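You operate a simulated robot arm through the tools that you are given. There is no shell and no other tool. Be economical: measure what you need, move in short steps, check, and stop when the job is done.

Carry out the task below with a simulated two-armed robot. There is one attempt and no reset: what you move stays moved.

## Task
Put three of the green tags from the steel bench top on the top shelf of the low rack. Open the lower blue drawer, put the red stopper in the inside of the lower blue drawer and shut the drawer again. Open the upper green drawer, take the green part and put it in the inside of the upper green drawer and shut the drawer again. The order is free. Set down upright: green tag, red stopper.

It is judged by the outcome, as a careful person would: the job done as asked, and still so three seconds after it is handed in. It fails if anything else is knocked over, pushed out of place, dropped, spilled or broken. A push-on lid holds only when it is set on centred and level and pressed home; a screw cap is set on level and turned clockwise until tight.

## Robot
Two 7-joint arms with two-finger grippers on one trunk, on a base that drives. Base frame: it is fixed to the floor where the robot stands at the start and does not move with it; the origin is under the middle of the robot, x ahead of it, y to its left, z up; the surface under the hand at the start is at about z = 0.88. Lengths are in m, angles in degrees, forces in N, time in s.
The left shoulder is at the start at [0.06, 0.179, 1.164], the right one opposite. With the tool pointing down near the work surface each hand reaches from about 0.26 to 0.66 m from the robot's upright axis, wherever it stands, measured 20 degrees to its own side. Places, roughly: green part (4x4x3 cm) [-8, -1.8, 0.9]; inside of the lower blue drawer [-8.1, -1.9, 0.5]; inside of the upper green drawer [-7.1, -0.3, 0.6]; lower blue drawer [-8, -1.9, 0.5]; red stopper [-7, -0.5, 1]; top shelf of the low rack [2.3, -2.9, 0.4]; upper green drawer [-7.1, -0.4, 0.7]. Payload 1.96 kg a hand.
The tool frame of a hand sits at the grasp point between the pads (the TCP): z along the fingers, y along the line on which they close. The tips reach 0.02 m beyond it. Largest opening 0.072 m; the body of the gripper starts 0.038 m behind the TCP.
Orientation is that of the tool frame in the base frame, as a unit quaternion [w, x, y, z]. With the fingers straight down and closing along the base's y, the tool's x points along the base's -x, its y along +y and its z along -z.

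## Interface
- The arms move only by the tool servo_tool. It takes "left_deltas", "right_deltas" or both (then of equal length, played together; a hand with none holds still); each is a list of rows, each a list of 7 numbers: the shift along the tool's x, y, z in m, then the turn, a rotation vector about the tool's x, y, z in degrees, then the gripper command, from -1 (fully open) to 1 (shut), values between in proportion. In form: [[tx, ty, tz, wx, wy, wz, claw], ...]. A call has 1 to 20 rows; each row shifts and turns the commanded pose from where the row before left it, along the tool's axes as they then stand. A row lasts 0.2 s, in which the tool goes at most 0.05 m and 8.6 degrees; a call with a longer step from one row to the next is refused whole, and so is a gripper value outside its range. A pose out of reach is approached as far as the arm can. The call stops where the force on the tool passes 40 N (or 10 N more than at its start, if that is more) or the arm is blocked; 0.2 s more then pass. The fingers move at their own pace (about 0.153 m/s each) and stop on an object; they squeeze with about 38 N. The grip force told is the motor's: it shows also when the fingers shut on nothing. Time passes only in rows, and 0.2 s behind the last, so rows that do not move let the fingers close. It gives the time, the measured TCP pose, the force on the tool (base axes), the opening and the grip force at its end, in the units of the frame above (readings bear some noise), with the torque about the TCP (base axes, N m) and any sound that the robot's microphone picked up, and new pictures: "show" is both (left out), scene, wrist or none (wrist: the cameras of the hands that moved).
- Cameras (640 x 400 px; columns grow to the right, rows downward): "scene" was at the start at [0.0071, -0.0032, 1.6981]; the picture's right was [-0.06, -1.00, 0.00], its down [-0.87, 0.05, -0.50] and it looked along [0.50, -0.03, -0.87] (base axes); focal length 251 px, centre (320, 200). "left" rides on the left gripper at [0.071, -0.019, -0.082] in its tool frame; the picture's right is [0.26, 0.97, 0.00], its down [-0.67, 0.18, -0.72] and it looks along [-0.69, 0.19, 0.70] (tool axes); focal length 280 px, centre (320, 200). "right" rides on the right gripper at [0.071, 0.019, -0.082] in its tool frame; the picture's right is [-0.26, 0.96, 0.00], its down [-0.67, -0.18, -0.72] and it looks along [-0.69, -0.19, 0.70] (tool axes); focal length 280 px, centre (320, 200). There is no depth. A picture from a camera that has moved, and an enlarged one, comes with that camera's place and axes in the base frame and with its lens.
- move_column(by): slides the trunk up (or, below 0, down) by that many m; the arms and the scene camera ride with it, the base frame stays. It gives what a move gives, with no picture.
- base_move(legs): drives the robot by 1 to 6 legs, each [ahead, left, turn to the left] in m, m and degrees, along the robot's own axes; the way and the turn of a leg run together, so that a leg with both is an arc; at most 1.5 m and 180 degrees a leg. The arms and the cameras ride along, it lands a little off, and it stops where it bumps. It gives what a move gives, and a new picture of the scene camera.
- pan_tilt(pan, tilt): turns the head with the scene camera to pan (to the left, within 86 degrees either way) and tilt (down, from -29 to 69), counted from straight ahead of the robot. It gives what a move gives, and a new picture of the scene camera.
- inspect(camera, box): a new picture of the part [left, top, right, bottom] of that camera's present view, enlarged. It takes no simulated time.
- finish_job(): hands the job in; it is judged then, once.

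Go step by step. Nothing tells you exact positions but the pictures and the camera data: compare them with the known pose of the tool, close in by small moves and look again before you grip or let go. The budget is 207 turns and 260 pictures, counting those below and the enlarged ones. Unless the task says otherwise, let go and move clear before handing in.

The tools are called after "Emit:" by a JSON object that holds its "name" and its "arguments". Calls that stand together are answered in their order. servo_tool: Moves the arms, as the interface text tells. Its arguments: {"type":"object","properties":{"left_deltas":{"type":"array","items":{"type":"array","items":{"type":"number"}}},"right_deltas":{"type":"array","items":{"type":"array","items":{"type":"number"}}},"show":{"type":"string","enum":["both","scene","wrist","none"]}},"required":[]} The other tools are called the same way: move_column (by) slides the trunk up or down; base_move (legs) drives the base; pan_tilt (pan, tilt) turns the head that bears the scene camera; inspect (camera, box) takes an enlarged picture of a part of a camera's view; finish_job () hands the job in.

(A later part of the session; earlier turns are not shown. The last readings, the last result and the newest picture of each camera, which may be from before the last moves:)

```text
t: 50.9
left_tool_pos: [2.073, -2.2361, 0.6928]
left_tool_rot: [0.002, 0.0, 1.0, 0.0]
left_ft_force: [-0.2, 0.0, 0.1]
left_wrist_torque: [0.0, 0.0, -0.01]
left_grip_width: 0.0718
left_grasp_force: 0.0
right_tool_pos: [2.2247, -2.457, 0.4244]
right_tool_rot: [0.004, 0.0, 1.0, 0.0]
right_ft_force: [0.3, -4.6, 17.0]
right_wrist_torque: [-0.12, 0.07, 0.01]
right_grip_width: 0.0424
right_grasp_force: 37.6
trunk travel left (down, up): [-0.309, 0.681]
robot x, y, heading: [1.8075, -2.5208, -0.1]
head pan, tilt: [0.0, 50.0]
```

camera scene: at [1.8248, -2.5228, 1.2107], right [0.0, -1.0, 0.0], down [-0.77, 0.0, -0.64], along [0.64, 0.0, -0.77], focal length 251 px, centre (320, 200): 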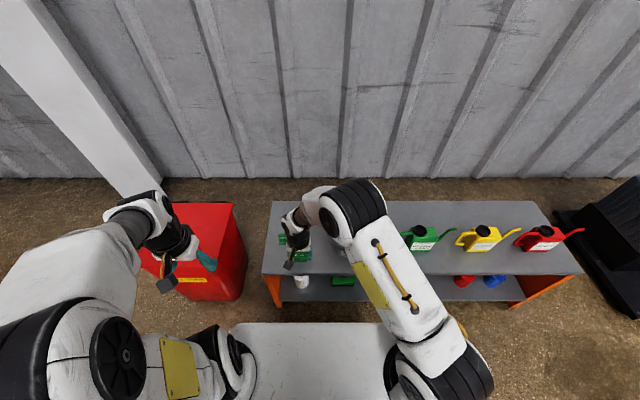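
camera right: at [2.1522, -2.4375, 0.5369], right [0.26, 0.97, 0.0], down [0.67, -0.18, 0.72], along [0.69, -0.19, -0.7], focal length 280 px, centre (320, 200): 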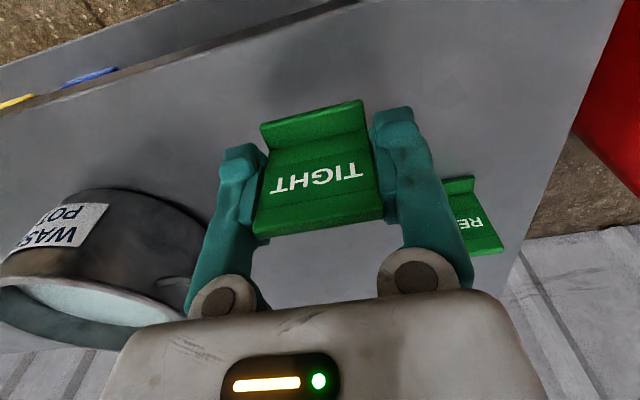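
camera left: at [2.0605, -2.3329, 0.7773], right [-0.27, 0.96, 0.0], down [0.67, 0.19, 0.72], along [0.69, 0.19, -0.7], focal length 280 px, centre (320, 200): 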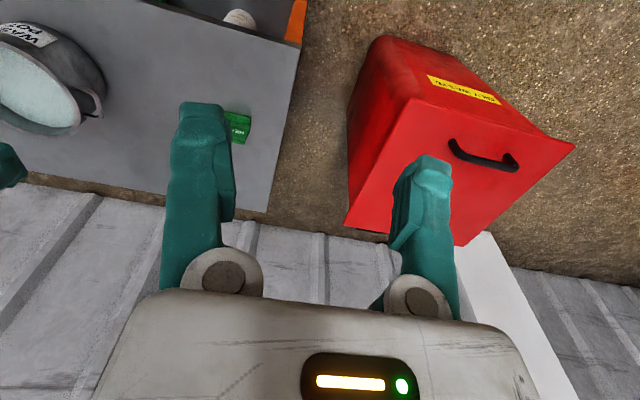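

Contact. I'll release and lift.

Emit:
{"name": "servo_tool", "arguments": {"right_deltas": [[0, 0, -0.0005, 0, 0, 0, 0.3], [0, 0, 0, 0, 0, 0, -0.3], [0, 0, 0, 0, 0, 0, -0.6], [0, 0, -0.03, 0, 0, 0, -0.6], [0, 0, -0.04, 0, 0, 0, -0.6], [0, 0, -0.04, 0, 0, 0, -0.6], [0, 0, -0.04, 0, 0, 0, -0.6], [0, 0, -0.03, 0, 0, 0, -0.6]]}}

```text
t: 52.6
left_tool_pos: [2.0739, -2.2365, 0.6924]
left_tool_rot: [0.001, 0.0, 1.0, 0.0]
left_ft_force: [-0.4, 0.6, -0.6]
left_wrist_torque: [0.01, 0.0, -0.01]
left_grip_width: 0.072
left_grasp_force: 0.0
right_tool_pos: [2.2268, -2.4559, 0.6065]
right_tool_rot: [0.0, 0.0, 1.0, 0.0]
right_ft_force: [0.1, 0.0, -0.1]
right_wrist_torque: [0.06, 0.01, -0.01]
right_grip_width: 0.0579
right_grasp_force: 0.1
trunk travel left (down, up): [-0.309, 0.681]
robot x, y, heading: [1.8093, -2.5227, 0.1]
head pan, tilt: [0.0, 50.0]
camera scene: at [1.8246, -2.5228, 1.2107], right [0.0, -1.0, 0.0], down [-0.77, 0.0, -0.64], along [0.64, 0.0, -0.77], focal length 251 px, centre (320, 200)
camera right: at [2.1562, -2.4374, 0.687], right [0.26, 0.97, 0.0], down [0.67, -0.18, 0.72], along [0.69, -0.19, -0.7], focal length 280 px, centre (320, 200)
```

scene: 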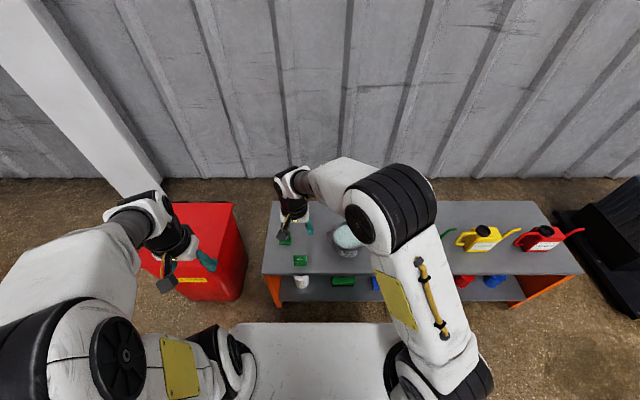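
right: 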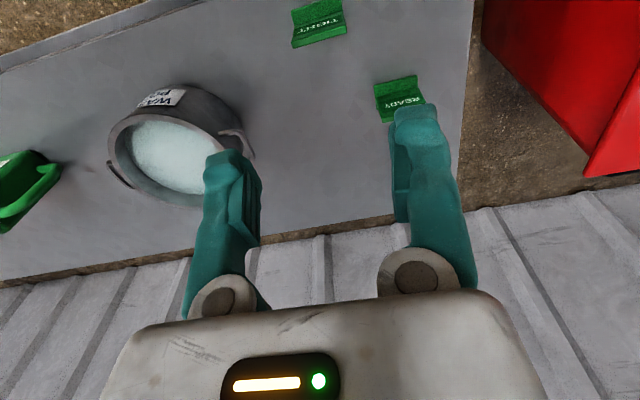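

Two tags stand on the shelf. I'll raise the trunk, tuck the arms and drive back the same way for the third tag.

Emit:
{"name": "move_column", "arguments": {"by": 0.4}}

Emit:
{"name": "move_column", "arguments": {"by": 0.1}}

Emit:
{"name": "servo_tool", "arguments": {"left_deltas": [[-0.03, -0.02, 0, 0, 0, 0, -1], [-0.03, -0.03, 0, 0, 0, 0, -1], [-0.03, -0.04, 0, 0, 0, 0, -1], [0, -0.04, 0, 0, 0, 0, -1], [0, -0.03, 0, 0, 0, 0, -1], [0, 0, 0, 0, 0, 0, -1], [0, 0, 0, 0, 0, 0, -1]], "right_deltas": [[0.02, -0.04, 0, 0, 0, 0, -1], [0.02, -0.04, 0, 0, 0, 0, -1], [0.02, -0.04, 0, 0, 0, 0, -1], [0, -0.04, -0.02, 0, 0, 0, -1], [0, -0.04, -0.02, 0, 0, 0, -1], [0, -0.03, 0, 0, 0, 0, -1], [0, 0, 0, 0, 0, 0, -1]], "show": "none"}}

Emit:
{"name": "base_move", "arguments": {"legs": [[-0.86, 1.2, 0], [-1.3, 0, 0], [0, 1.3, 0]]}}

```text
t: 56.5
left_tool_pos: [2.0737, -2.2365, 1.0934]
left_tool_rot: [0.0, 0.001, 1.0, 0.0]
left_ft_force: [-0.3, 0.6, 0.0]
left_wrist_torque: [0.0, -0.04, 0.0]
left_grip_width: 0.0719
left_grasp_force: 0.1
right_tool_pos: [2.2275, -2.4568, 1.0062]
right_tool_rot: [0.001, 0.0, 1.0, 0.0]
right_ft_force: [0.0, -0.6, -0.1]
right_wrist_torque: [0.04, 0.03, -0.01]
right_grip_width: 0.0576
right_grasp_force: 0.1
trunk travel left (down, up): [-0.709, 0.281]
robot x, y, heading: [1.8049, -2.5257, -0.0]
head pan, tilt: [0.0, 50.0]
```

```text
t: 57.8
left_tool_pos: [2.0745, -2.2361, 1.1939]
left_tool_rot: [0.001, -0.001, 1.0, 0.0]
left_ft_force: [-1.2, 0.5, 0.8]
left_wrist_torque: [-0.02, -0.01, 0.02]
left_grip_width: 0.0721
left_grasp_force: 0.1
right_tool_pos: [2.2286, -2.4566, 1.1061]
right_tool_rot: [0.001, -0.001, 1.0, 0.0]
right_ft_force: [0.0, -0.2, 0.1]
right_wrist_torque: [-0.01, 0.01, 0.0]
right_grip_width: 0.0575
right_grasp_force: 0.0
trunk travel left (down, up): [-0.809, 0.181]
robot x, y, heading: [1.8033, -2.5242, 0.1]
head pan, tilt: [0.0, 50.0]
```

```text
t: 59.4
left_tool_pos: [2.1643, -2.3965, 1.1965]
left_tool_rot: [0.001, 0.0, 1.0, 0.0]
left_ft_force: [0.4, 0.6, -0.7]
left_wrist_torque: [0.01, -0.01, 0.0]
left_grip_width: 0.0719
left_grasp_force: 0.1
right_tool_pos: [2.1682, -2.6868, 1.145]
right_tool_rot: [0.002, 0.0, 1.0, 0.0]
right_ft_force: [0.6, -0.1, 0.3]
right_wrist_torque: [0.0, -0.03, 0.01]
right_grip_width: 0.0722
right_grasp_force: 0.1
trunk travel left (down, up): [-0.809, 0.181]
robot x, y, heading: [1.8081, -2.5237, 0.0]
head pan, tilt: [0.0, 50.0]
```

```text
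t: 78.8
left_tool_pos: [0.0711, 0.09, 1.1962]
left_tool_rot: [0.001, 0.017, 1.0, 0.0]
left_ft_force: [0.2, -0.6, -0.4]
left_wrist_torque: [0.01, -0.01, 0.02]
left_grip_width: 0.072
left_grasp_force: 0.1
right_tool_pos: [0.0629, -0.2018, 1.1441]
right_tool_rot: [0.001, 0.017, 1.0, 0.0]
right_ft_force: [0.1, 1.1, -0.4]
right_wrist_torque: [0.03, -0.02, -0.01]
right_grip_width: 0.072
right_grasp_force: 0.0
trunk travel left (down, up): [-0.809, 0.181]
robot x, y, heading: [-0.2911, -0.0266, -2.0]
head pan, tilt: [0.0, 50.0]
camera scene: at [-0.2744, -0.0254, 1.7107], right [-0.03, -1.0, 0.0], down [-0.77, 0.03, -0.64], along [0.64, -0.02, -0.77], focal length 251 px, centre (320, 200)
```

scene: 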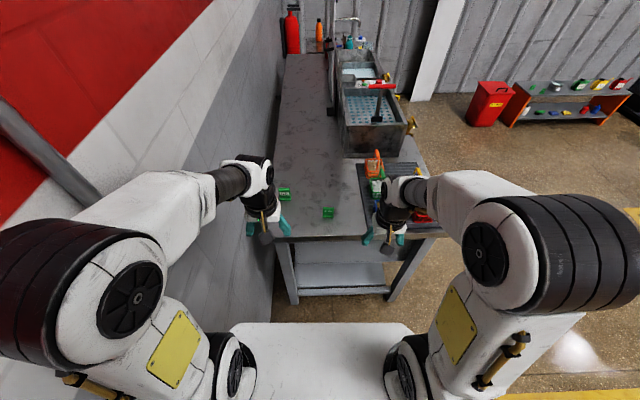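

Back at the bench; the third READY tag is at about (0.33, -0.08). I'll drive up and square up.

Emit:
{"name": "base_move", "arguments": {"legs": [[0.27, 0.01, 2.0]]}}

```text
t: 80.8
left_tool_pos: [0.3426, 0.111, 1.1983]
left_tool_rot: [0.003, -0.005, 1.0, 0.0]
left_ft_force: [0.8, 0.0, -0.1]
left_wrist_torque: [0.02, 0.0, -0.02]
left_grip_width: 0.0719
left_grasp_force: 0.2
right_tool_pos: [0.3481, -0.1791, 1.1445]
right_tool_rot: [0.001, -0.005, 1.0, 0.0]
right_ft_force: [0.1, 0.2, 0.4]
right_wrist_torque: [0.02, 0.04, 0.0]
right_grip_width: 0.0722
right_grasp_force: 0.0
trunk travel left (down, up): [-0.809, 0.181]
robot x, y, heading: [-0.0138, -0.0172, 0.4]
head pan, tilt: [0.0, 50.0]
camera scene: at [0.0027, -0.018, 1.7108], right [0.01, -1.0, 0.0], down [-0.77, -0.01, -0.64], along [0.64, 0.01, -0.77], focal length 251 px, centre (320, 200)
```

scene: 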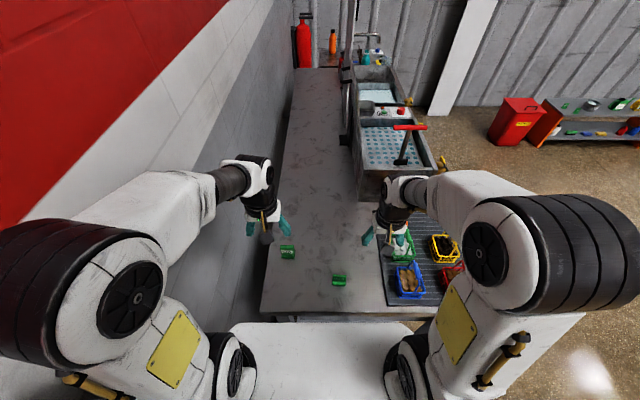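

I'll take the third tag with the left hand, moving the right hand aside.

Emit:
{"name": "servo_tool", "arguments": {"left_deltas": [[0, 0, 0.02, 0, 0, 0, -1], [0, -0.02, 0.02, 0, 0, 0, -1], [0, -0.03, 0.02, 0, 0, 0, -1], [0, -0.03, 0.02, 0, 0, 0, -1], [0.004, -0.03, 0.03, 0, 0, 0, -1], [0.004, -0.03, 0.03, 0, 0, 0, -1], [0, -0.03, 0.03, 0, 0, 0, -1], [0, -0.02, 0.03, 0, 0, 0, -1], [0, 0, 0, 0, 0, 0, -1]], "right_deltas": [[0, -0.03, -0.01, 0, 0, 0, -1], [0, -0.03, -0.01, 0, 0, 0, -1], [0, -0.03, -0.01, 0, 0, 0, -1], [0, -0.03, -0.01, 0, 0, 0, -1], [0, -0.02, 0, 0, 0, 0, -1], [0, 0, 0, 0, 0, 0, -1], [0, 0, 0, 0, 0, 0, -1], [0, 0, 0, 0, 0, 0, -1], [0, 0, 0, 0, 0, 0, -1]]}}

```text
t: 82.8
left_tool_pos: [0.3386, -0.079, 0.9951]
left_tool_rot: [0.003, -0.004, 1.0, 0.001]
left_ft_force: [0.1, -0.4, 0.3]
left_wrist_torque: [-0.02, 0.0, 0.0]
left_grip_width: 0.0723
left_grasp_force: 0.1
right_tool_pos: [0.3497, -0.3174, 1.185]
right_tool_rot: [0.002, -0.004, 1.0, 0.0]
right_ft_force: [0.0, -0.1, 0.4]
right_wrist_torque: [-0.03, 0.01, 0.03]
right_grip_width: 0.072
right_grasp_force: 0.0
trunk travel left (down, up): [-0.809, 0.181]
robot x, y, heading: [-0.0137, -0.0203, 0.5]
head pan, tilt: [0.0, 50.0]
camera scene: at [0.0034, -0.0171, 1.7107], right [0.01, -1.0, 0.0], down [-0.77, -0.01, -0.64], along [0.64, 0.01, -0.77], focal length 251 px, centre (320, 200)
camera right: at [0.2791, -0.2991, 1.2663], right [0.25, 0.97, 0.0], down [0.67, -0.18, 0.72], along [0.69, -0.18, -0.7], focal length 280 px, centre (320, 200)
camera left: at [0.2684, -0.0992, 1.0766], right [-0.27, 0.96, 0.0], down [0.67, 0.19, 0.72], along [0.69, 0.19, -0.7], focal length 280 px, centre (320, 200)
```

scene: 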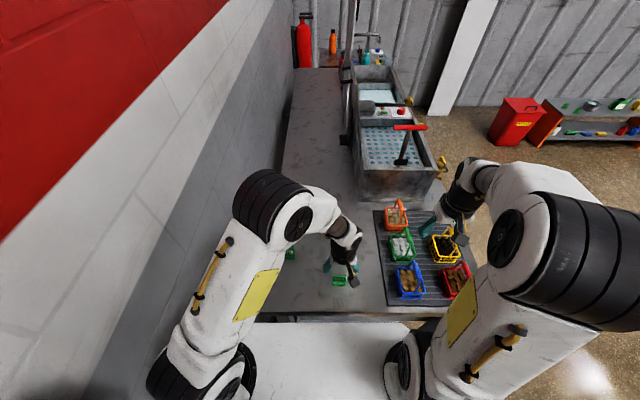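
right: 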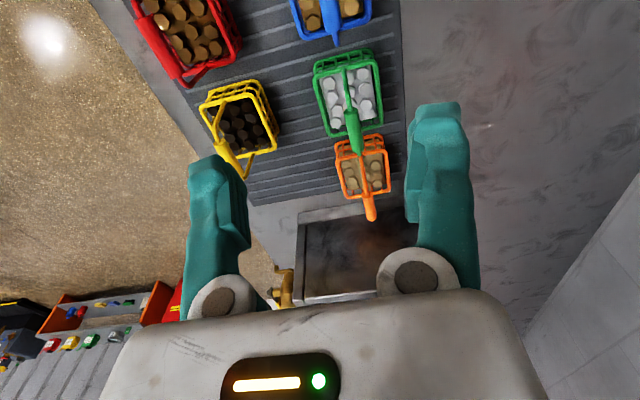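
left: 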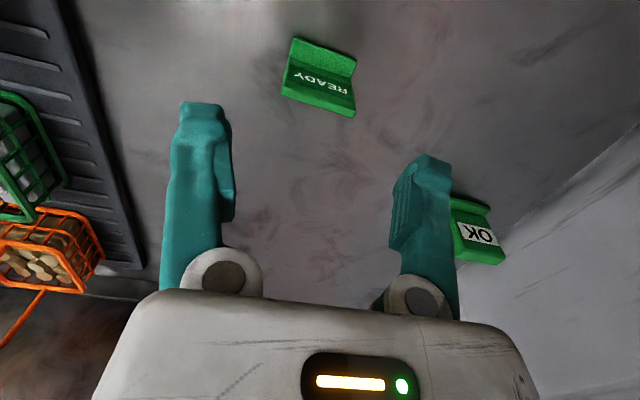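

The tag lies right under the hand. I'll go down and close.

Emit:
{"name": "servo_tool", "arguments": {"left_deltas": [[-0.001, -0.002, 0.03, 0, 0, 0, -1], [0, 0, 0.03, 0, 0, 0, -1], [0, 0, 0.02, 0, 0, 0, -1], [0, 0, 0.0105, 0, 0, 0, -1], [0, 0, 0, 0, 0, 0, -1], [0, 0, 0, 0, 0, 0, 0], [0, 0, 0, 0, 0, 0, 1], [0, 0, 0, 0, 0, 0, 1], [0, 0, 0, 0, 0, 0, 1]], "show": "wrist"}}

```text
t: 84.8
left_tool_pos: [0.3408, -0.0822, 0.9067]
left_tool_rot: [0.002, -0.004, 1.0, 0.0]
left_ft_force: [0.1, -0.8, -0.8]
left_wrist_torque: [0.0, -0.01, 0.0]
left_grip_width: 0.042
left_grasp_force: 38.7
right_tool_pos: [0.352, -0.3192, 1.1855]
right_tool_rot: [0.001, -0.004, 1.0, 0.0]
right_ft_force: [-0.6, 0.1, 0.2]
right_wrist_torque: [-0.04, 0.0, -0.04]
right_grip_width: 0.072
right_grasp_force: 0.1
trunk travel left (down, up): [-0.809, 0.181]
robot x, y, heading: [-0.0136, -0.0214, 0.4]
head pan, tilt: [0.0, 50.0]
camera left: at [0.2707, -0.1023, 0.9878], right [-0.27, 0.96, 0.0], down [0.67, 0.19, 0.72], along [0.69, 0.19, -0.7], focal length 280 px, centre (320, 200)
```

left: 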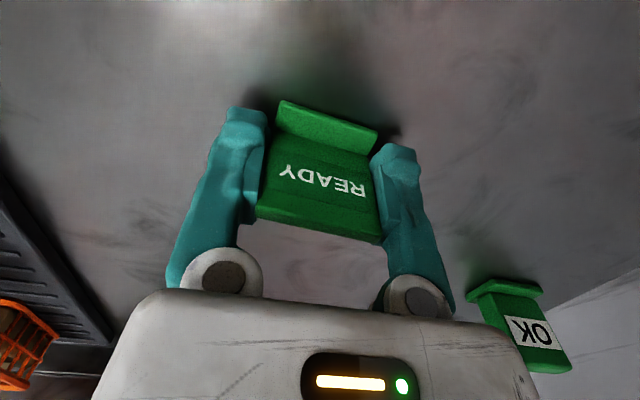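

Held. I'll lift, tuck and drive back to the rack.

Emit:
{"name": "servo_tool", "arguments": {"left_deltas": [[0, 0, -0.03, 0, 0, 0, 1], [0, 0, -0.04, 0, 0, 0, 1], [0, 0, -0.04, 0, 0, 0, 1], [0, 0.02, -0.04, 0, 0, 0, 1], [-0.01, 0.03, -0.03, 0, 0, 0, 1], [-0.01, 0.03, -0.03, 0, 0, 0, 1], [-0.01, 0.03, -0.02, 0, 0, 0, 1], [0, 0.03, -0.01, 0, 0, 0, 1], [0, 0.03, 0, 0, 0, 0, 1], [0, 0.03, 0, 0, 0, 0, 1]], "right_deltas": [[0, 0, 0, 0, 0, 0, -1], [0, 0, 0, 0, 0, 0, -1], [0, 0, 0, 0, 0, 0, -1], [0, 0, 0, 0, 0, 0, -1], [0, 0, 0, 0, 0, 0, -1], [0, 0.02, 0, 0, 0, 0, -1], [0, 0.03, 0, 0, 0, 0, -1], [0, 0.03, 0, 0, 0, 0, -1], [0, 0.03, 0, 0, 0, 0, -1], [0, 0.03, 0, 0, 0, 0, -1]], "show": "none"}}

Emit:
{"name": "base_move", "arguments": {"legs": [[-0.34, 0, -0.4], [0, -1.28, 0], [1.3, 0, 0]]}}

```text
t: 87.0
left_tool_pos: [0.3667, 0.1208, 1.146]
left_tool_rot: [0.002, -0.004, 1.0, 0.0]
left_ft_force: [0.5, 0.1, -0.2]
left_wrist_torque: [-0.02, -0.05, 0.0]
left_grip_width: 0.0419
left_grasp_force: 38.5
right_tool_pos: [0.347, -0.178, 1.1861]
right_tool_rot: [0.001, -0.004, 1.0, -0.001]
right_ft_force: [0.3, -0.3, -0.5]
right_wrist_torque: [-0.02, 0.0, -0.04]
right_grip_width: 0.0717
right_grasp_force: 0.0
trunk travel left (down, up): [-0.809, 0.181]
robot x, y, heading: [-0.0156, -0.0193, 0.7]
head pan, tilt: [0.0, 50.0]
```

```text
t: 101.6
left_tool_pos: [1.3436, -1.1118, 1.1447]
left_tool_rot: [0.002, -0.037, 0.999, 0.0]
left_ft_force: [-0.4, -0.5, -0.4]
left_wrist_torque: [0.0, 0.05, -0.03]
left_grip_width: 0.0419
left_grasp_force: 37.9
right_tool_pos: [1.3461, -1.4111, 1.1867]
right_tool_rot: [0.001, -0.036, 0.999, 0.0]
right_ft_force: [-0.4, -0.2, 0.6]
right_wrist_torque: [-0.01, 0.01, -0.02]
right_grip_width: 0.0721
right_grasp_force: 0.0
trunk travel left (down, up): [-0.809, 0.181]
robot x, y, heading: [0.9717, -1.2751, 4.0]
head pan, tilt: [0.0, 50.0]
camera scene: at [0.9907, -1.2713, 1.7107], right [0.07, -1.0, 0.0], down [-0.76, -0.05, -0.64], along [0.64, 0.05, -0.77], focal length 251 px, centre (320, 200)
```

scene: 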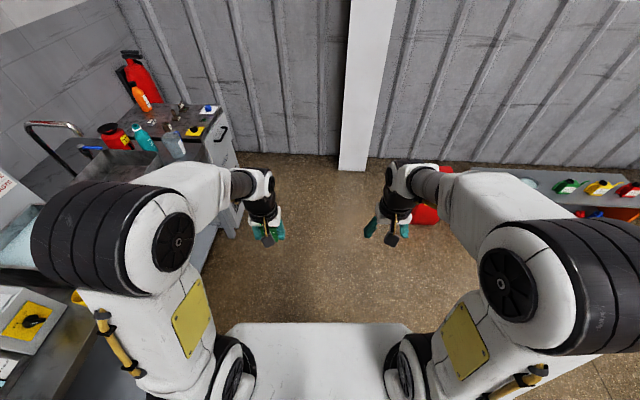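

Diagonal leg to about (1.60, -2.52).

Emit:
{"name": "base_move", "arguments": {"legs": [[0.586, -1.266, -4]]}}

```text
t: 108.4
left_tool_pos: [1.9932, -2.3243, 1.1447]
left_tool_rot: [0.001, -0.02, 1.0, 0.0]
left_ft_force: [0.4, 0.0, -1.5]
left_wrist_torque: [-0.03, -0.01, -0.01]
left_grip_width: 0.0422
left_grasp_force: 37.8
right_tool_pos: [1.9834, -2.6251, 1.1859]
right_tool_rot: [0.001, -0.02, 1.0, 0.0]
right_ft_force: [-0.7, 0.5, -0.5]
right_wrist_torque: [0.01, -0.01, 0.0]
right_grip_width: 0.0721
right_grasp_force: 0.1
trunk travel left (down, up): [-0.809, 0.181]
robot x, y, heading: [1.6183, -2.4711, 2.5]
head pan, tilt: [0.0, 50.0]
camera scene: at [1.6341, -2.4726, 1.7107], right [0.04, -1.0, 0.0], down [-0.77, -0.03, -0.64], along [0.64, 0.03, -0.77], focal length 251 px, centre (320, 200)
```

scene: 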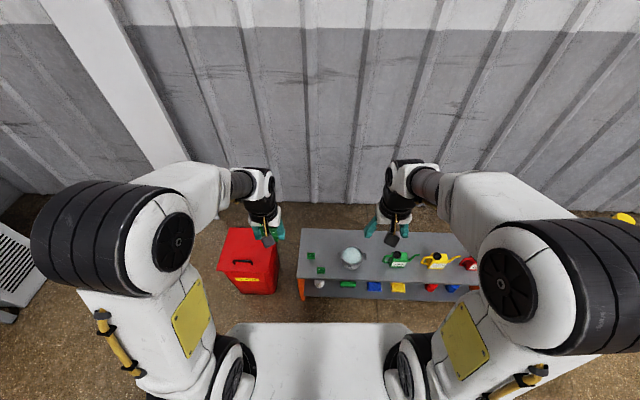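

Final approach, then lower the trunk.

Emit:
{"name": "base_move", "arguments": {"legs": [[0.188, -0.055, -2.5]]}}

Emit:
{"name": "move_column", "arguments": {"by": -0.4}}

Emit:
{"name": "move_column", "arguments": {"by": -0.1}}

```text
t: 109.9
left_tool_pos: [2.1852, -2.394, 1.1455]
left_tool_rot: [0.002, 0.005, 1.0, 0.0]
left_ft_force: [0.9, 0.6, -0.2]
left_wrist_torque: [0.0, 0.01, 0.02]
left_grip_width: 0.0421
left_grasp_force: 38.0
right_tool_pos: [2.1605, -2.6936, 1.1855]
right_tool_rot: [0.002, 0.006, 1.0, 0.0]
right_ft_force: [-1.0, -0.6, 0.5]
right_wrist_torque: [0.0, 0.0, 0.01]
right_grip_width: 0.0721
right_grasp_force: 0.0
trunk travel left (down, up): [-0.809, 0.181]
robot x, y, heading: [1.8052, -2.5221, -0.7]
head pan, tilt: [0.0, 50.0]
camera scene: at [1.8195, -2.5244, 1.7108], right [-0.01, -1.0, 0.0], down [-0.77, 0.01, -0.64], along [0.64, -0.01, -0.77], focal length 251 px, centre (320, 200)
```

scene: 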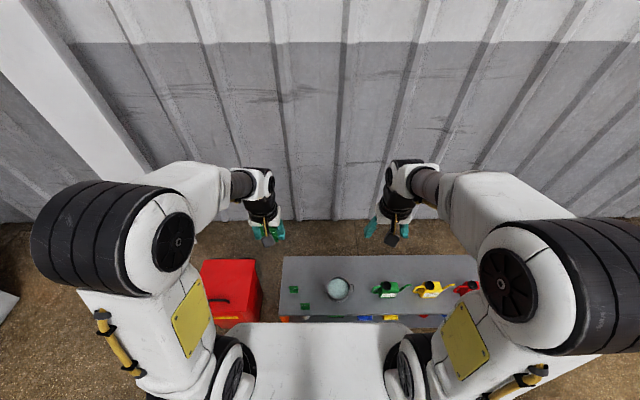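

```text
t: 113.8
left_tool_pos: [2.186, -2.3958, 0.7451]
left_tool_rot: [0.002, 0.005, 1.0, 0.0]
left_ft_force: [-1.4, 0.2, -0.5]
left_wrist_torque: [-0.03, 0.0, 0.01]
left_grip_width: 0.042
left_grasp_force: 37.9
right_tool_pos: [2.1621, -2.6948, 0.7862]
right_tool_rot: [0.001, 0.006, 1.0, 0.0]
right_ft_force: [0.0, -0.1, 0.4]
right_wrist_torque: [0.02, 0.0, 0.02]
right_grip_width: 0.072
right_grasp_force: 0.0
trunk travel left (down, up): [-0.409, 0.581]
robot x, y, heading: [1.8059, -2.5259, -0.7]
head pan, tilt: [0.0, 50.0]
```

```text
t: 115.1
left_tool_pos: [2.1868, -2.3961, 0.6457]
left_tool_rot: [0.002, 0.005, 1.0, 0.0]
left_ft_force: [-0.4, 0.3, -0.3]
left_wrist_torque: [0.0, 0.01, 0.02]
left_grip_width: 0.0422
left_grasp_force: 37.7
right_tool_pos: [2.1614, -2.6938, 0.686]
right_tool_rot: [0.002, 0.006, 1.0, 0.0]
right_ft_force: [-0.4, 0.4, -0.3]
right_wrist_torque: [-0.01, -0.01, 0.01]
right_grip_width: 0.0721
right_grasp_force: 0.0
trunk travel left (down, up): [-0.309, 0.681]
robot x, y, heading: [1.7999, -2.522, -0.5]
head pan, tilt: [0.0, 50.0]
```

Now the left hand to (2.218, -2.370), stopping above the shelf.

Emit:
{"name": "servo_tool", "arguments": {"left_deltas": [[-0.016, 0.013, 0, 0, 0, 0, 1], [-0.016, 0.013, 0.03, 0, 0, 0, 1], [0, 0, 0.04, 0, 0, 0, 1], [0, 0, 0.04, 0, 0, 0, 1], [0, 0, 0.03, 0, 0, 0, 1], [0, 0, 0, 0, 0, 0, 1]]}}

```text
t: 116.5
left_tool_pos: [2.217, -2.3705, 0.5043]
left_tool_rot: [0.002, 0.005, 1.0, 0.0]
left_ft_force: [-0.9, 0.1, -0.4]
left_wrist_torque: [-0.02, -0.02, -0.03]
left_grip_width: 0.0422
left_grasp_force: 38.1
right_tool_pos: [2.1619, -2.6934, 0.6863]
right_tool_rot: [0.002, 0.005, 1.0, 0.0]
right_ft_force: [0.0, 0.1, 0.5]
right_wrist_torque: [0.0, 0.03, 0.04]
right_grip_width: 0.0717
right_grasp_force: 0.1
trunk travel left (down, up): [-0.309, 0.681]
robot x, y, heading: [1.8042, -2.5271, -0.8]
head pan, tilt: [0.0, 50.0]
camera scene: at [1.821, -2.525, 1.2107], right [-0.01, -1.0, 0.0], down [-0.77, 0.01, -0.64], along [0.64, -0.01, -0.77], focal length 251 px, centre (320, 200)
camera left: at [2.146, -2.3877, 0.5859], right [-0.25, 0.97, 0.0], down [0.67, 0.18, 0.72], along [0.69, 0.18, -0.7], focal length 280 px, centre (320, 200)
```

scene: 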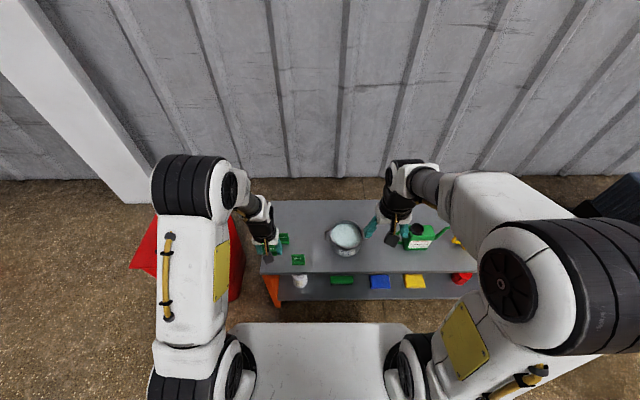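
left: 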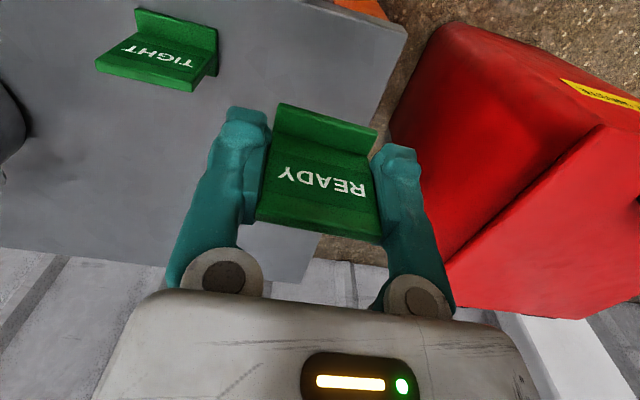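

Clear of the edge and the TIGHT tag. Down to contact.

Emit:
{"name": "servo_tool", "arguments": {"left_deltas": [[0, 0, 0.03, 0, 0, 0, 1], [0, 0, 0.03, 0, 0, 0, 1], [0, 0, 0.015, 0, 0, 0, 1], [0, 0, 0.003, 0, 0, 0, 1], [0, 0, 0, 0, 0, 0, 1]], "show": "wrist"}}

```text
t: 117.7
left_tool_pos: [2.218, -2.3679, 0.4253]
left_tool_rot: [0.001, 0.005, 1.0, 0.0]
left_ft_force: [-0.4, -0.3, -0.8]
left_wrist_torque: [0.03, 0.02, -0.01]
left_grip_width: 0.0421
left_grasp_force: 38.5
right_tool_pos: [2.1617, -2.6943, 0.6857]
right_tool_rot: [0.001, 0.005, 1.0, 0.0]
right_ft_force: [-1.3, 0.7, 0.4]
right_wrist_torque: [0.01, -0.01, -0.01]
right_grip_width: 0.072
right_grasp_force: 0.2
trunk travel left (down, up): [-0.309, 0.681]
robot x, y, heading: [1.8057, -2.5277, -0.5]
head pan, tilt: [0.0, 50.0]
camera left: at [2.1468, -2.387, 0.5083], right [-0.25, 0.97, 0.0], down [0.67, 0.18, 0.72], along [0.69, 0.18, -0.7], focal length 280 px, centre (320, 200)
```

left: 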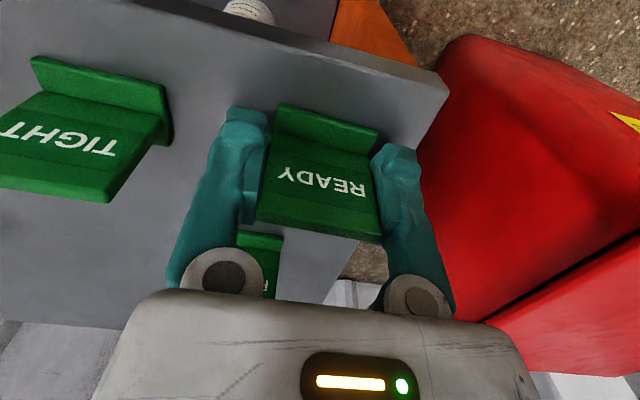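

Emit:
{"name": "servo_tool", "arguments": {"left_deltas": [[0, 0, 0.001, 0, 0, 0, 1], [0, 0, 0.001, 0, 0, 0, 1], [0, 0, 0, 0, 0, 0, 1]], "show": "none"}}

```text
t: 118.5
left_tool_pos: [2.2179, -2.3679, 0.4264]
left_tool_rot: [0.001, 0.005, 1.0, -0.001]
left_ft_force: [-0.3, -1.5, 1.9]
left_wrist_torque: [-0.02, 0.0, 0.0]
left_grip_width: 0.0421
left_grasp_force: 37.8
right_tool_pos: [2.162, -2.6927, 0.6845]
right_tool_rot: [0.002, 0.005, 1.0, 0.0]
right_ft_force: [-0.3, -0.5, 0.5]
right_wrist_torque: [0.03, -0.03, 0.02]
right_grip_width: 0.0717
right_grasp_force: 0.0
trunk travel left (down, up): [-0.309, 0.681]
robot x, y, heading: [1.8022, -2.5251, -0.5]
head pan, tilt: [0.0, 50.0]
```

Contact is just beginning (about 2 N), with the tag's foot on the shelf. I'll release and lift.

Emit:
{"name": "servo_tool", "arguments": {"left_deltas": [[0, 0, 0.0005, 0, 0, 0, 1], [0, 0, 0, 0, 0, 0, 0.3], [0, 0, 0, 0, 0, 0, -0.3], [0, 0, 0, 0, 0, 0, -0.6], [0, 0, -0.03, 0, 0, 0, -0.6], [0, 0, -0.04, 0, 0, 0, -0.6], [0, 0, -0.04, 0, 0, 0, -0.6], [0, 0, -0.04, 0, 0, 0, -0.6], [0, 0, -0.03, 0, 0, 0, -0.6]]}}

```text
t: 120.5
left_tool_pos: [2.216, -2.3707, 0.6067]
left_tool_rot: [0.001, 0.006, 1.0, 0.0]
left_ft_force: [0.4, -1.0, -0.2]
left_wrist_torque: [0.06, -0.01, 0.0]
left_grip_width: 0.0576
left_grasp_force: 0.2
right_tool_pos: [2.1603, -2.6944, 0.6858]
right_tool_rot: [0.002, 0.005, 1.0, 0.001]
right_ft_force: [0.7, 0.5, 0.3]
right_wrist_torque: [0.02, -0.02, 0.01]
right_grip_width: 0.0721
right_grasp_force: 0.0
trunk travel left (down, up): [-0.309, 0.681]
robot x, y, heading: [1.803, -2.5299, -0.3]
head pan, tilt: [0.0, 50.0]
camera scene: at [1.8208, -2.525, 1.2107], right [-0.01, -1.0, 0.0], down [-0.77, 0.01, -0.64], along [0.64, -0.01, -0.77], focal length 251 px, centre (320, 200)
camera left: at [2.1456, -2.3881, 0.6881], right [-0.25, 0.97, 0.0], down [0.67, 0.18, 0.72], along [0.69, 0.18, -0.7], focal length 280 px, centre (320, 200)
```

scene: 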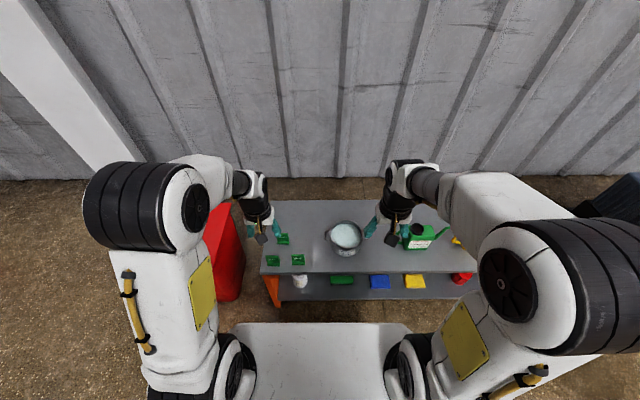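
left: 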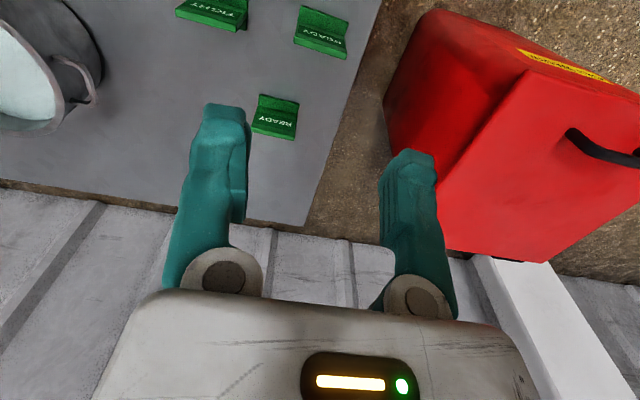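

All three tags stand on the shelf. I'll raise the trunk, back off and turn round to look toward the drawers.

Emit:
{"name": "move_column", "arguments": {"by": 0.4}}

Emit:
{"name": "move_column", "arguments": {"by": 0.1}}

Emit:
{"name": "base_move", "arguments": {"legs": [[-0.85, 1.2, 0], [0, 0, 180]]}}

Emit:
{"name": "pan_tilt", "arguments": {"pan": 0, "tilt": 15}}

```text
t: 124.3
left_tool_pos: [2.2166, -2.3701, 1.0059]
left_tool_rot: [0.002, 0.005, 1.0, 0.0]
left_ft_force: [-0.3, 0.1, 0.2]
left_wrist_torque: [0.0, -0.01, -0.01]
left_grip_width: 0.0576
left_grasp_force: 0.2
right_tool_pos: [2.1622, -2.6942, 1.0841]
right_tool_rot: [0.001, 0.005, 1.0, 0.0]
right_ft_force: [0.4, 0.3, 0.1]
right_wrist_torque: [-0.04, 0.0, -0.01]
right_grip_width: 0.072
right_grasp_force: 0.0
trunk travel left (down, up): [-0.709, 0.281]
robot x, y, heading: [1.8046, -2.5254, -0.6]
head pan, tilt: [0.0, 50.0]
```

```text
t: 125.7
left_tool_pos: [2.2172, -2.3696, 1.1062]
left_tool_rot: [0.001, 0.005, 1.0, 0.0]
left_ft_force: [0.0, -0.1, -0.1]
left_wrist_torque: [0.01, 0.0, 0.04]
left_grip_width: 0.0576
left_grasp_force: 0.1
right_tool_pos: [2.162, -2.694, 1.1855]
right_tool_rot: [0.0, 0.005, 1.0, 0.001]
right_ft_force: [0.2, 0.1, -0.1]
right_wrist_torque: [-0.04, 0.01, -0.01]
right_grip_width: 0.0718
right_grasp_force: 0.0
trunk travel left (down, up): [-0.809, 0.181]
robot x, y, heading: [1.8043, -2.5234, -0.3]
head pan, tilt: [0.0, 50.0]
```

```text
t: 140.4
left_tool_pos: [0.5655, -1.4619, 1.1048]
left_tool_rot: [0.0, 1.0, 0.008, -0.002]
left_ft_force: [-1.3, -0.1, -0.7]
left_wrist_torque: [0.04, -0.01, 0.01]
left_grip_width: 0.0577
left_grasp_force: 0.0
right_tool_pos: [0.6118, -1.139, 1.1841]
right_tool_rot: [0.0, 1.0, 0.007, -0.002]
right_ft_force: [-0.2, -0.2, 0.1]
right_wrist_torque: [-0.04, 0.01, -0.01]
right_grip_width: 0.0718
right_grasp_force: 0.0
trunk travel left (down, up): [-0.809, 0.181]
robot x, y, heading: [0.9726, -1.2948, -179.5]
head pan, tilt: [0.0, 50.0]
camera scene: at [0.9581, -1.2979, 1.7107], right [-0.01, 1.0, 0.0], down [0.77, 0.01, -0.64], along [-0.64, -0.01, -0.77], focal length 251 px, centre (320, 200)
```

scene: 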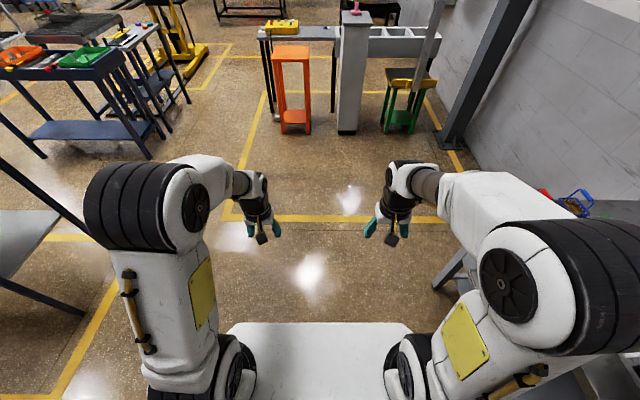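

```text
t: 141.4
left_tool_pos: [0.5648, -1.4631, 1.1061]
left_tool_rot: [0.0, 1.0, 0.007, -0.001]
left_ft_force: [0.2, 0.4, -0.5]
left_wrist_torque: [-0.01, 0.01, -0.02]
left_grip_width: 0.0578
left_grasp_force: 0.1
right_tool_pos: [0.6121, -1.1377, 1.185]
right_tool_rot: [0.0, 1.0, 0.007, -0.001]
right_ft_force: [-0.1, 0.0, 0.0]
right_wrist_torque: [-0.01, -0.02, 0.04]
right_grip_width: 0.072
right_grasp_force: 0.0
trunk travel left (down, up): [-0.809, 0.181]
robot x, y, heading: [0.9711, -1.2972, -179.1]
head pan, tilt: [0.0, 15.0]
camera scene: at [0.9417, -1.2981, 1.7644], right [-0.01, 1.0, 0.0], down [0.26, 0.0, -0.97], along [-0.97, -0.01, -0.26], focal length 251 px, centre (320, 200)
```

scene: 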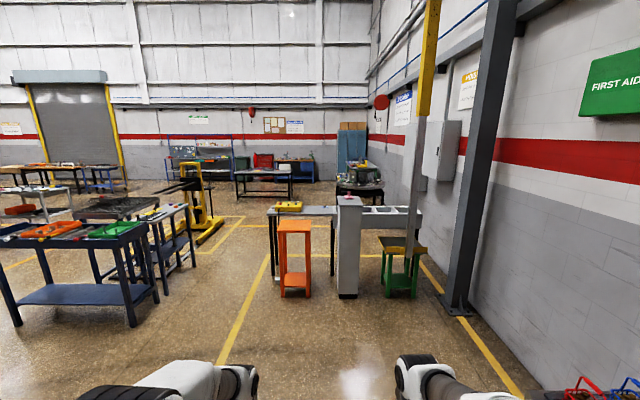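

Emit:
{"name": "inspect", "arguments": {"camera": "scene", "box": [160, 120, 320, 220]}}

Emit:
{"name": "inspect", "arguments": {"camera": "scene", "box": [290, 130, 450, 230]}}

```text
4.00 times, centred on (240, 170) of scene
camera zoom: at [0.9417, -1.2981, 1.7644], right [-0.01, 1.0, 0.0], down [0.26, 0.0, -0.97], along [-0.97, -0.01, -0.26], focal length 1005 px, centre (640, 320)
```

zoom: 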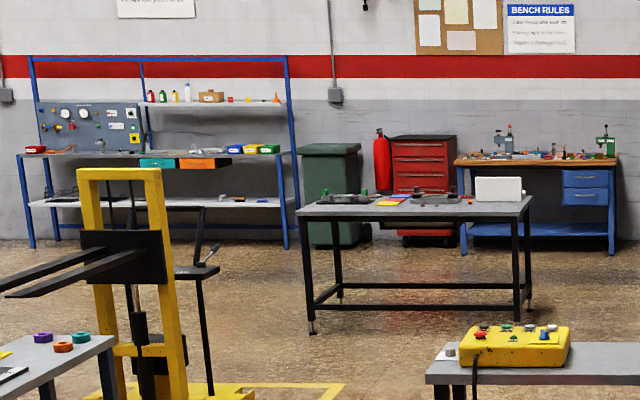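

```text
4.00 times, centred on (370, 180) of scene
camera zoom: at [0.9417, -1.2981, 1.7644], right [-0.01, 1.0, 0.0], down [0.26, 0.0, -0.97], along [-0.97, -0.01, -0.26], focal length 1005 px, centre (120, 280)
```

zoom: 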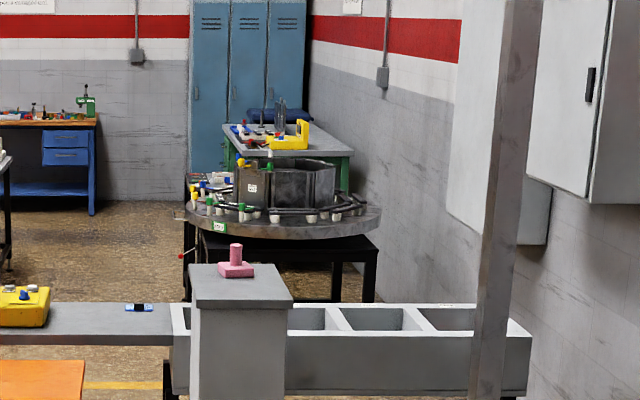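

The blue drawers are under a wooden-topped workbench at the far wall; the green ones under a table behind the round machine. I'll go along the aisle at y of about -2.45, in stages.

Emit:
{"name": "base_move", "arguments": {"legs": [[1.3, 1.13, -0.9], [1.0, 0, 0]]}}

```text
refused: leg 1 is longer than a leg can be; nothing moved
```

Emit:
{"name": "base_move", "arguments": {"legs": [[0.65, 0.57, -0.9], [0.65, 0.56, 0]]}}

```text
t: 150.3
left_tool_pos: [-0.7437, -2.6372, 1.1071]
left_tool_rot: [-0.001, 1.0, 0.013, -0.002]
left_ft_force: [0.1, 0.2, 1.0]
left_wrist_torque: [0.01, 0.0, 0.0]
left_grip_width: 0.0575
left_grasp_force: 0.1
right_tool_pos: [-0.7015, -2.3105, 1.1853]
right_tool_rot: [0.0, 1.0, 0.012, -0.002]
right_ft_force: [-0.1, 0.5, -0.4]
right_wrist_torque: [0.0, -0.01, -0.03]
right_grip_width: 0.0719
right_grasp_force: 0.1
trunk travel left (down, up): [-0.809, 0.181]
robot x, y, heading: [-0.3353, -2.4684, -178.7]
head pan, tilt: [0.0, 15.0]
camera scene: at [-0.3702, -2.4671, 1.7645], right [-0.02, 1.0, 0.0], down [0.26, 0.01, -0.97], along [-0.97, -0.02, -0.26], focal length 251 px, centre (320, 200)
```

scene: 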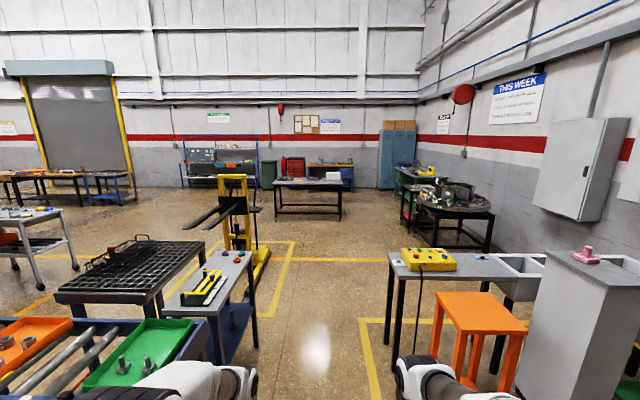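

The aisle runs from y -3.0 to -2.0; I go straight along its middle.

Emit:
{"name": "base_move", "arguments": {"legs": [[1.45, 0.0, -1.3], [1.45, 0.0, 0]]}}

```text
t: 164.8
left_tool_pos: [-3.7365, -2.7345, 1.1059]
left_tool_rot: [0.001, 1.0, 0.022, -0.002]
left_ft_force: [0.1, 0.7, 0.3]
left_wrist_torque: [-0.02, 0.0, 0.01]
left_grip_width: 0.0576
left_grasp_force: 0.1
right_tool_pos: [-3.6982, -2.4065, 1.1841]
right_tool_rot: [0.0, 1.0, 0.022, -0.002]
right_ft_force: [1.1, 0.3, -0.6]
right_wrist_torque: [-0.02, -0.01, 0.01]
right_grip_width: 0.072
right_grasp_force: 0.2
trunk travel left (down, up): [-0.809, 0.181]
robot x, y, heading: [-3.331, -2.5569, -177.6]
head pan, tilt: [0.0, 15.0]
camera scene: at [-3.3642, -2.5571, 1.7645], right [-0.04, 1.0, 0.0], down [0.26, 0.01, -0.97], along [-0.96, -0.04, -0.26], focal length 251 px, centre (320, 200)
```

scene: 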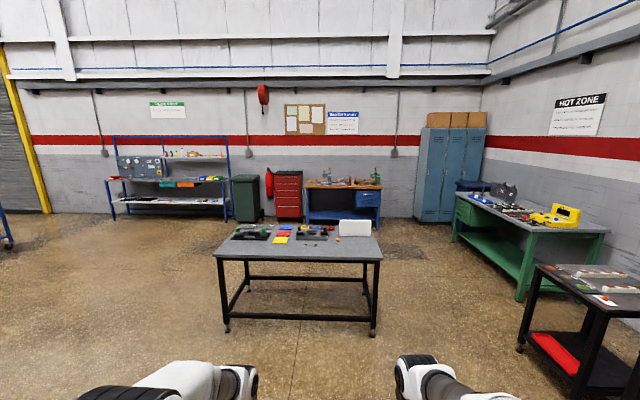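

Emit:
{"name": "inspect", "arguments": {"camera": "scene", "box": [290, 150, 410, 230]}}

Emit:
{"name": "inspect", "arguments": {"camera": "scene", "box": [440, 160, 640, 310]}}

```text
5.00 times, centred on (350, 190) of scene
camera zoom: at [-3.3642, -2.5571, 1.7645], right [-0.04, 1.0, 0.0], down [0.26, 0.01, -0.97], along [-0.96, -0.04, -0.26], focal length 1256 px, centre (170, 250)
```

zoom: 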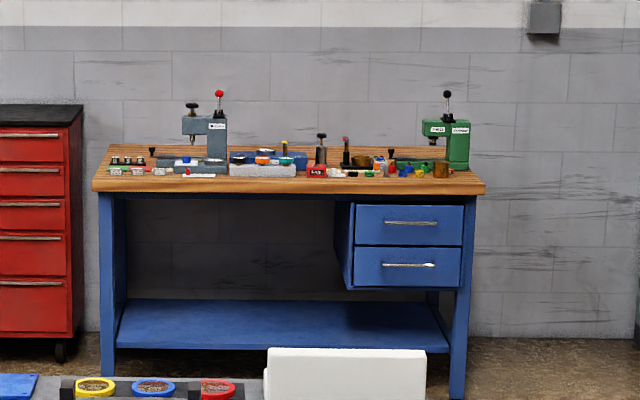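

```text
2.67 times, centred on (540, 235) of scene
camera zoom: at [-3.3642, -2.5571, 1.7645], right [-0.04, 1.0, 0.0], down [0.26, 0.01, -0.97], along [-0.96, -0.04, -0.26], focal length 670 px, centre (-267, 107)
```

zoom: 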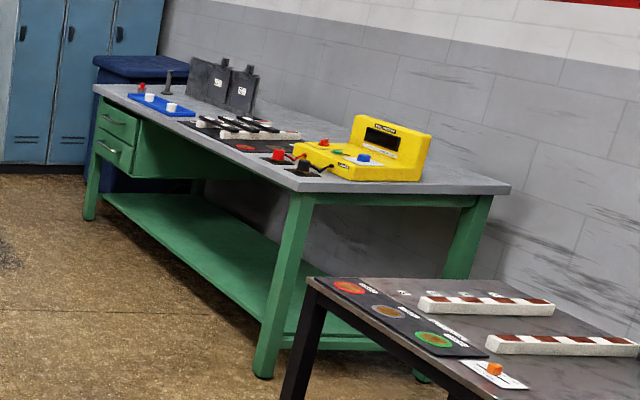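

Both cabinets are in view: blue drawers face +x, green drawers face -y. I'll pass between the black table and the dark stand at y about -1.5.

Emit:
{"name": "base_move", "arguments": {"legs": [[0.84, -1.07, -2.4], [1.4, 0, 0]]}}

```text
t: 178.2
left_tool_pos: [-5.9928, -1.5423, 1.1071]
left_tool_rot: [0.0, 1.0, -0.028, -0.002]
left_ft_force: [0.1, -0.6, 0.8]
left_wrist_torque: [-0.02, -0.03, -0.04]
left_grip_width: 0.0577
left_grasp_force: 0.1
right_tool_pos: [-5.9247, -1.2198, 1.1862]
right_tool_rot: [0.0, 1.0, -0.027, -0.002]
right_ft_force: [0.4, 0.0, 0.5]
right_wrist_torque: [0.01, -0.05, 0.03]
right_grip_width: 0.0718
right_grasp_force: 0.0
trunk travel left (down, up): [-0.809, 0.181]
robot x, y, heading: [-5.5747, -1.4017, 177.1]
head pan, tilt: [0.0, 15.0]
camera scene: at [-5.6063, -1.4018, 1.7645], right [0.05, 1.0, 0.0], down [0.26, -0.01, -0.97], along [-0.96, 0.05, -0.26], focal length 251 px, centre (320, 200)
```

scene: 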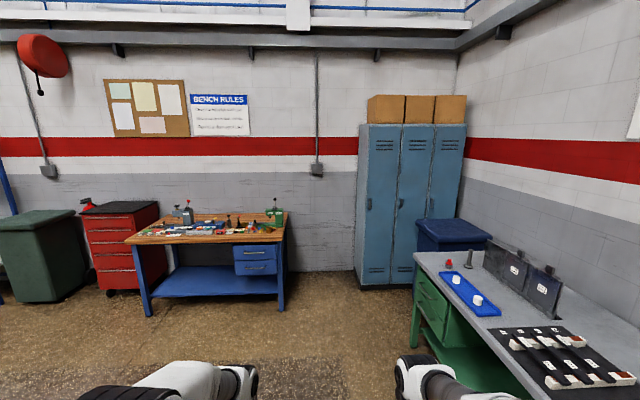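

Emit:
{"name": "inspect", "arguments": {"camera": "scene", "box": [120, 190, 300, 300]}}

Emit:
{"name": "inspect", "arguments": {"camera": "scene", "box": [400, 230, 560, 330]}}

```text
3.56 times, centred on (210, 245) of scene
camera zoom: at [-5.6063, -1.4018, 1.7645], right [0.05, 1.0, 0.0], down [0.26, -0.01, -0.97], along [-0.96, 0.05, -0.26], focal length 894 px, centre (711, 40)
```

zoom: 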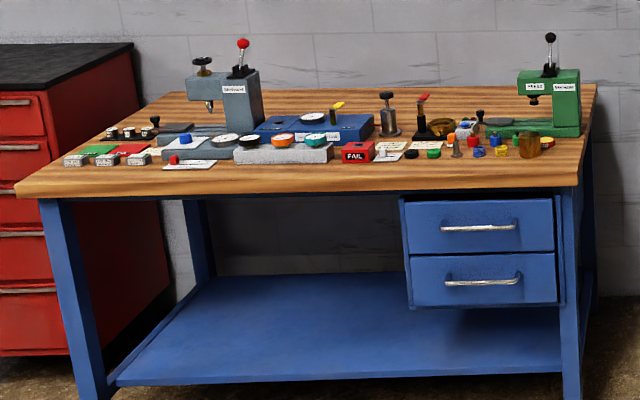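

```text
4.00 times, centred on (480, 280) of scene
camera zoom: at [-5.6063, -1.4018, 1.7645], right [0.05, 1.0, 0.0], down [0.26, -0.01, -0.97], along [-0.96, 0.05, -0.26], focal length 1005 px, centre (-320, -120)
```

zoom: 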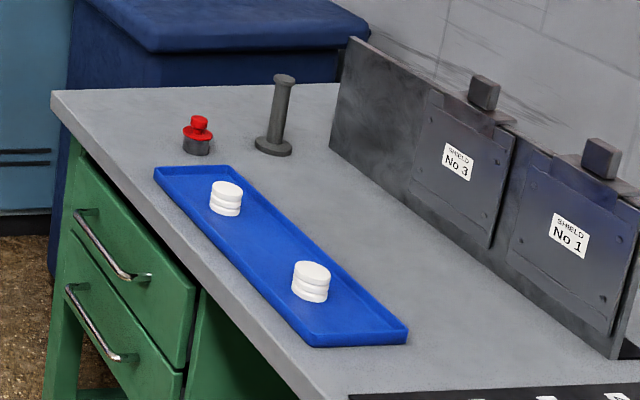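

Both drawer sets are now clear: lower blue handle at about (-7.79, -1.90, 0.50); the red stopper is on the green table near (-7, -0.5). I'll drive up toward the blue bench.

Emit:
{"name": "base_move", "arguments": {"legs": [[1.307, 0.49, 2.9]]}}

Emit:
{"name": "pan_tilt", "arguments": {"pan": 0, "tilt": 40}}

```text
t: 185.0
left_tool_pos: [-7.2699, -2.0252, 1.106]
left_tool_rot: [0.0, 1.0, -0.006, -0.002]
left_ft_force: [0.7, 0.4, 0.2]
left_wrist_torque: [-0.01, -0.01, 0.02]
left_grip_width: 0.0577
left_grasp_force: 0.1
right_tool_pos: [-7.2141, -1.7012, 1.1857]
right_tool_rot: [0.0, 1.0, -0.005, -0.002]
right_ft_force: [0.1, -1.1, 0.2]
right_wrist_torque: [0.02, 0.03, 0.0]
right_grip_width: 0.0721
right_grasp_force: 0.0
trunk travel left (down, up): [-0.809, 0.181]
robot x, y, heading: [-6.8547, -1.8728, 179.3]
head pan, tilt: [0.0, 15.0]
camera scene: at [-6.8891, -1.8701, 1.7645], right [0.01, 1.0, 0.0], down [0.26, 0.0, -0.97], along [-0.97, 0.01, -0.26], focal length 251 px, centre (320, 200)
```

scene: 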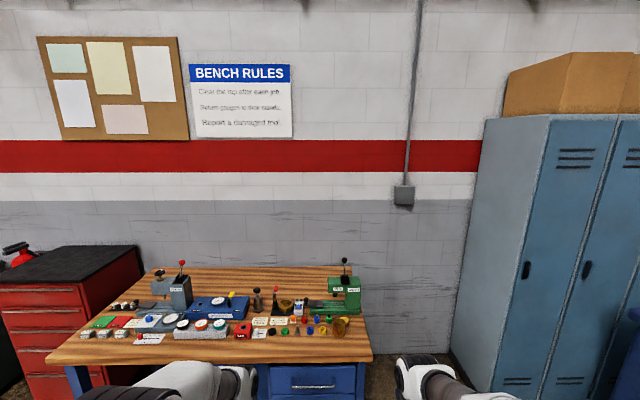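

```text
t: 185.9
left_tool_pos: [-7.2715, -2.0268, 1.1057]
left_tool_rot: [-0.001, 1.0, -0.006, -0.001]
left_ft_force: [0.4, -0.5, 0.1]
left_wrist_torque: [0.0, -0.01, 0.0]
left_grip_width: 0.0576
left_grasp_force: 0.0
right_tool_pos: [-7.2147, -1.702, 1.1857]
right_tool_rot: [0.0, 1.0, -0.006, -0.002]
right_ft_force: [-0.4, -0.1, -0.2]
right_wrist_torque: [-0.03, 0.0, -0.01]
right_grip_width: 0.0718
right_grasp_force: 0.1
trunk travel left (down, up): [-0.809, 0.181]
robot x, y, heading: [-6.8573, -1.8719, 179.5]
head pan, tilt: [0.0, 40.0]
camera scene: at [-6.8809, -1.8702, 1.725], right [0.01, 1.0, 0.0], down [0.64, -0.01, -0.77], along [-0.77, 0.01, -0.64], focal length 251 px, centre (320, 200)
```

scene: 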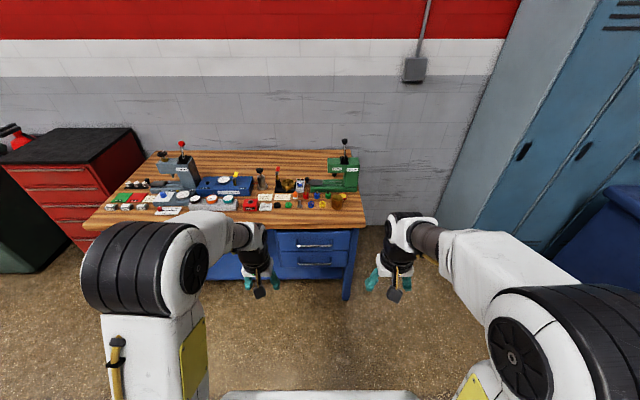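

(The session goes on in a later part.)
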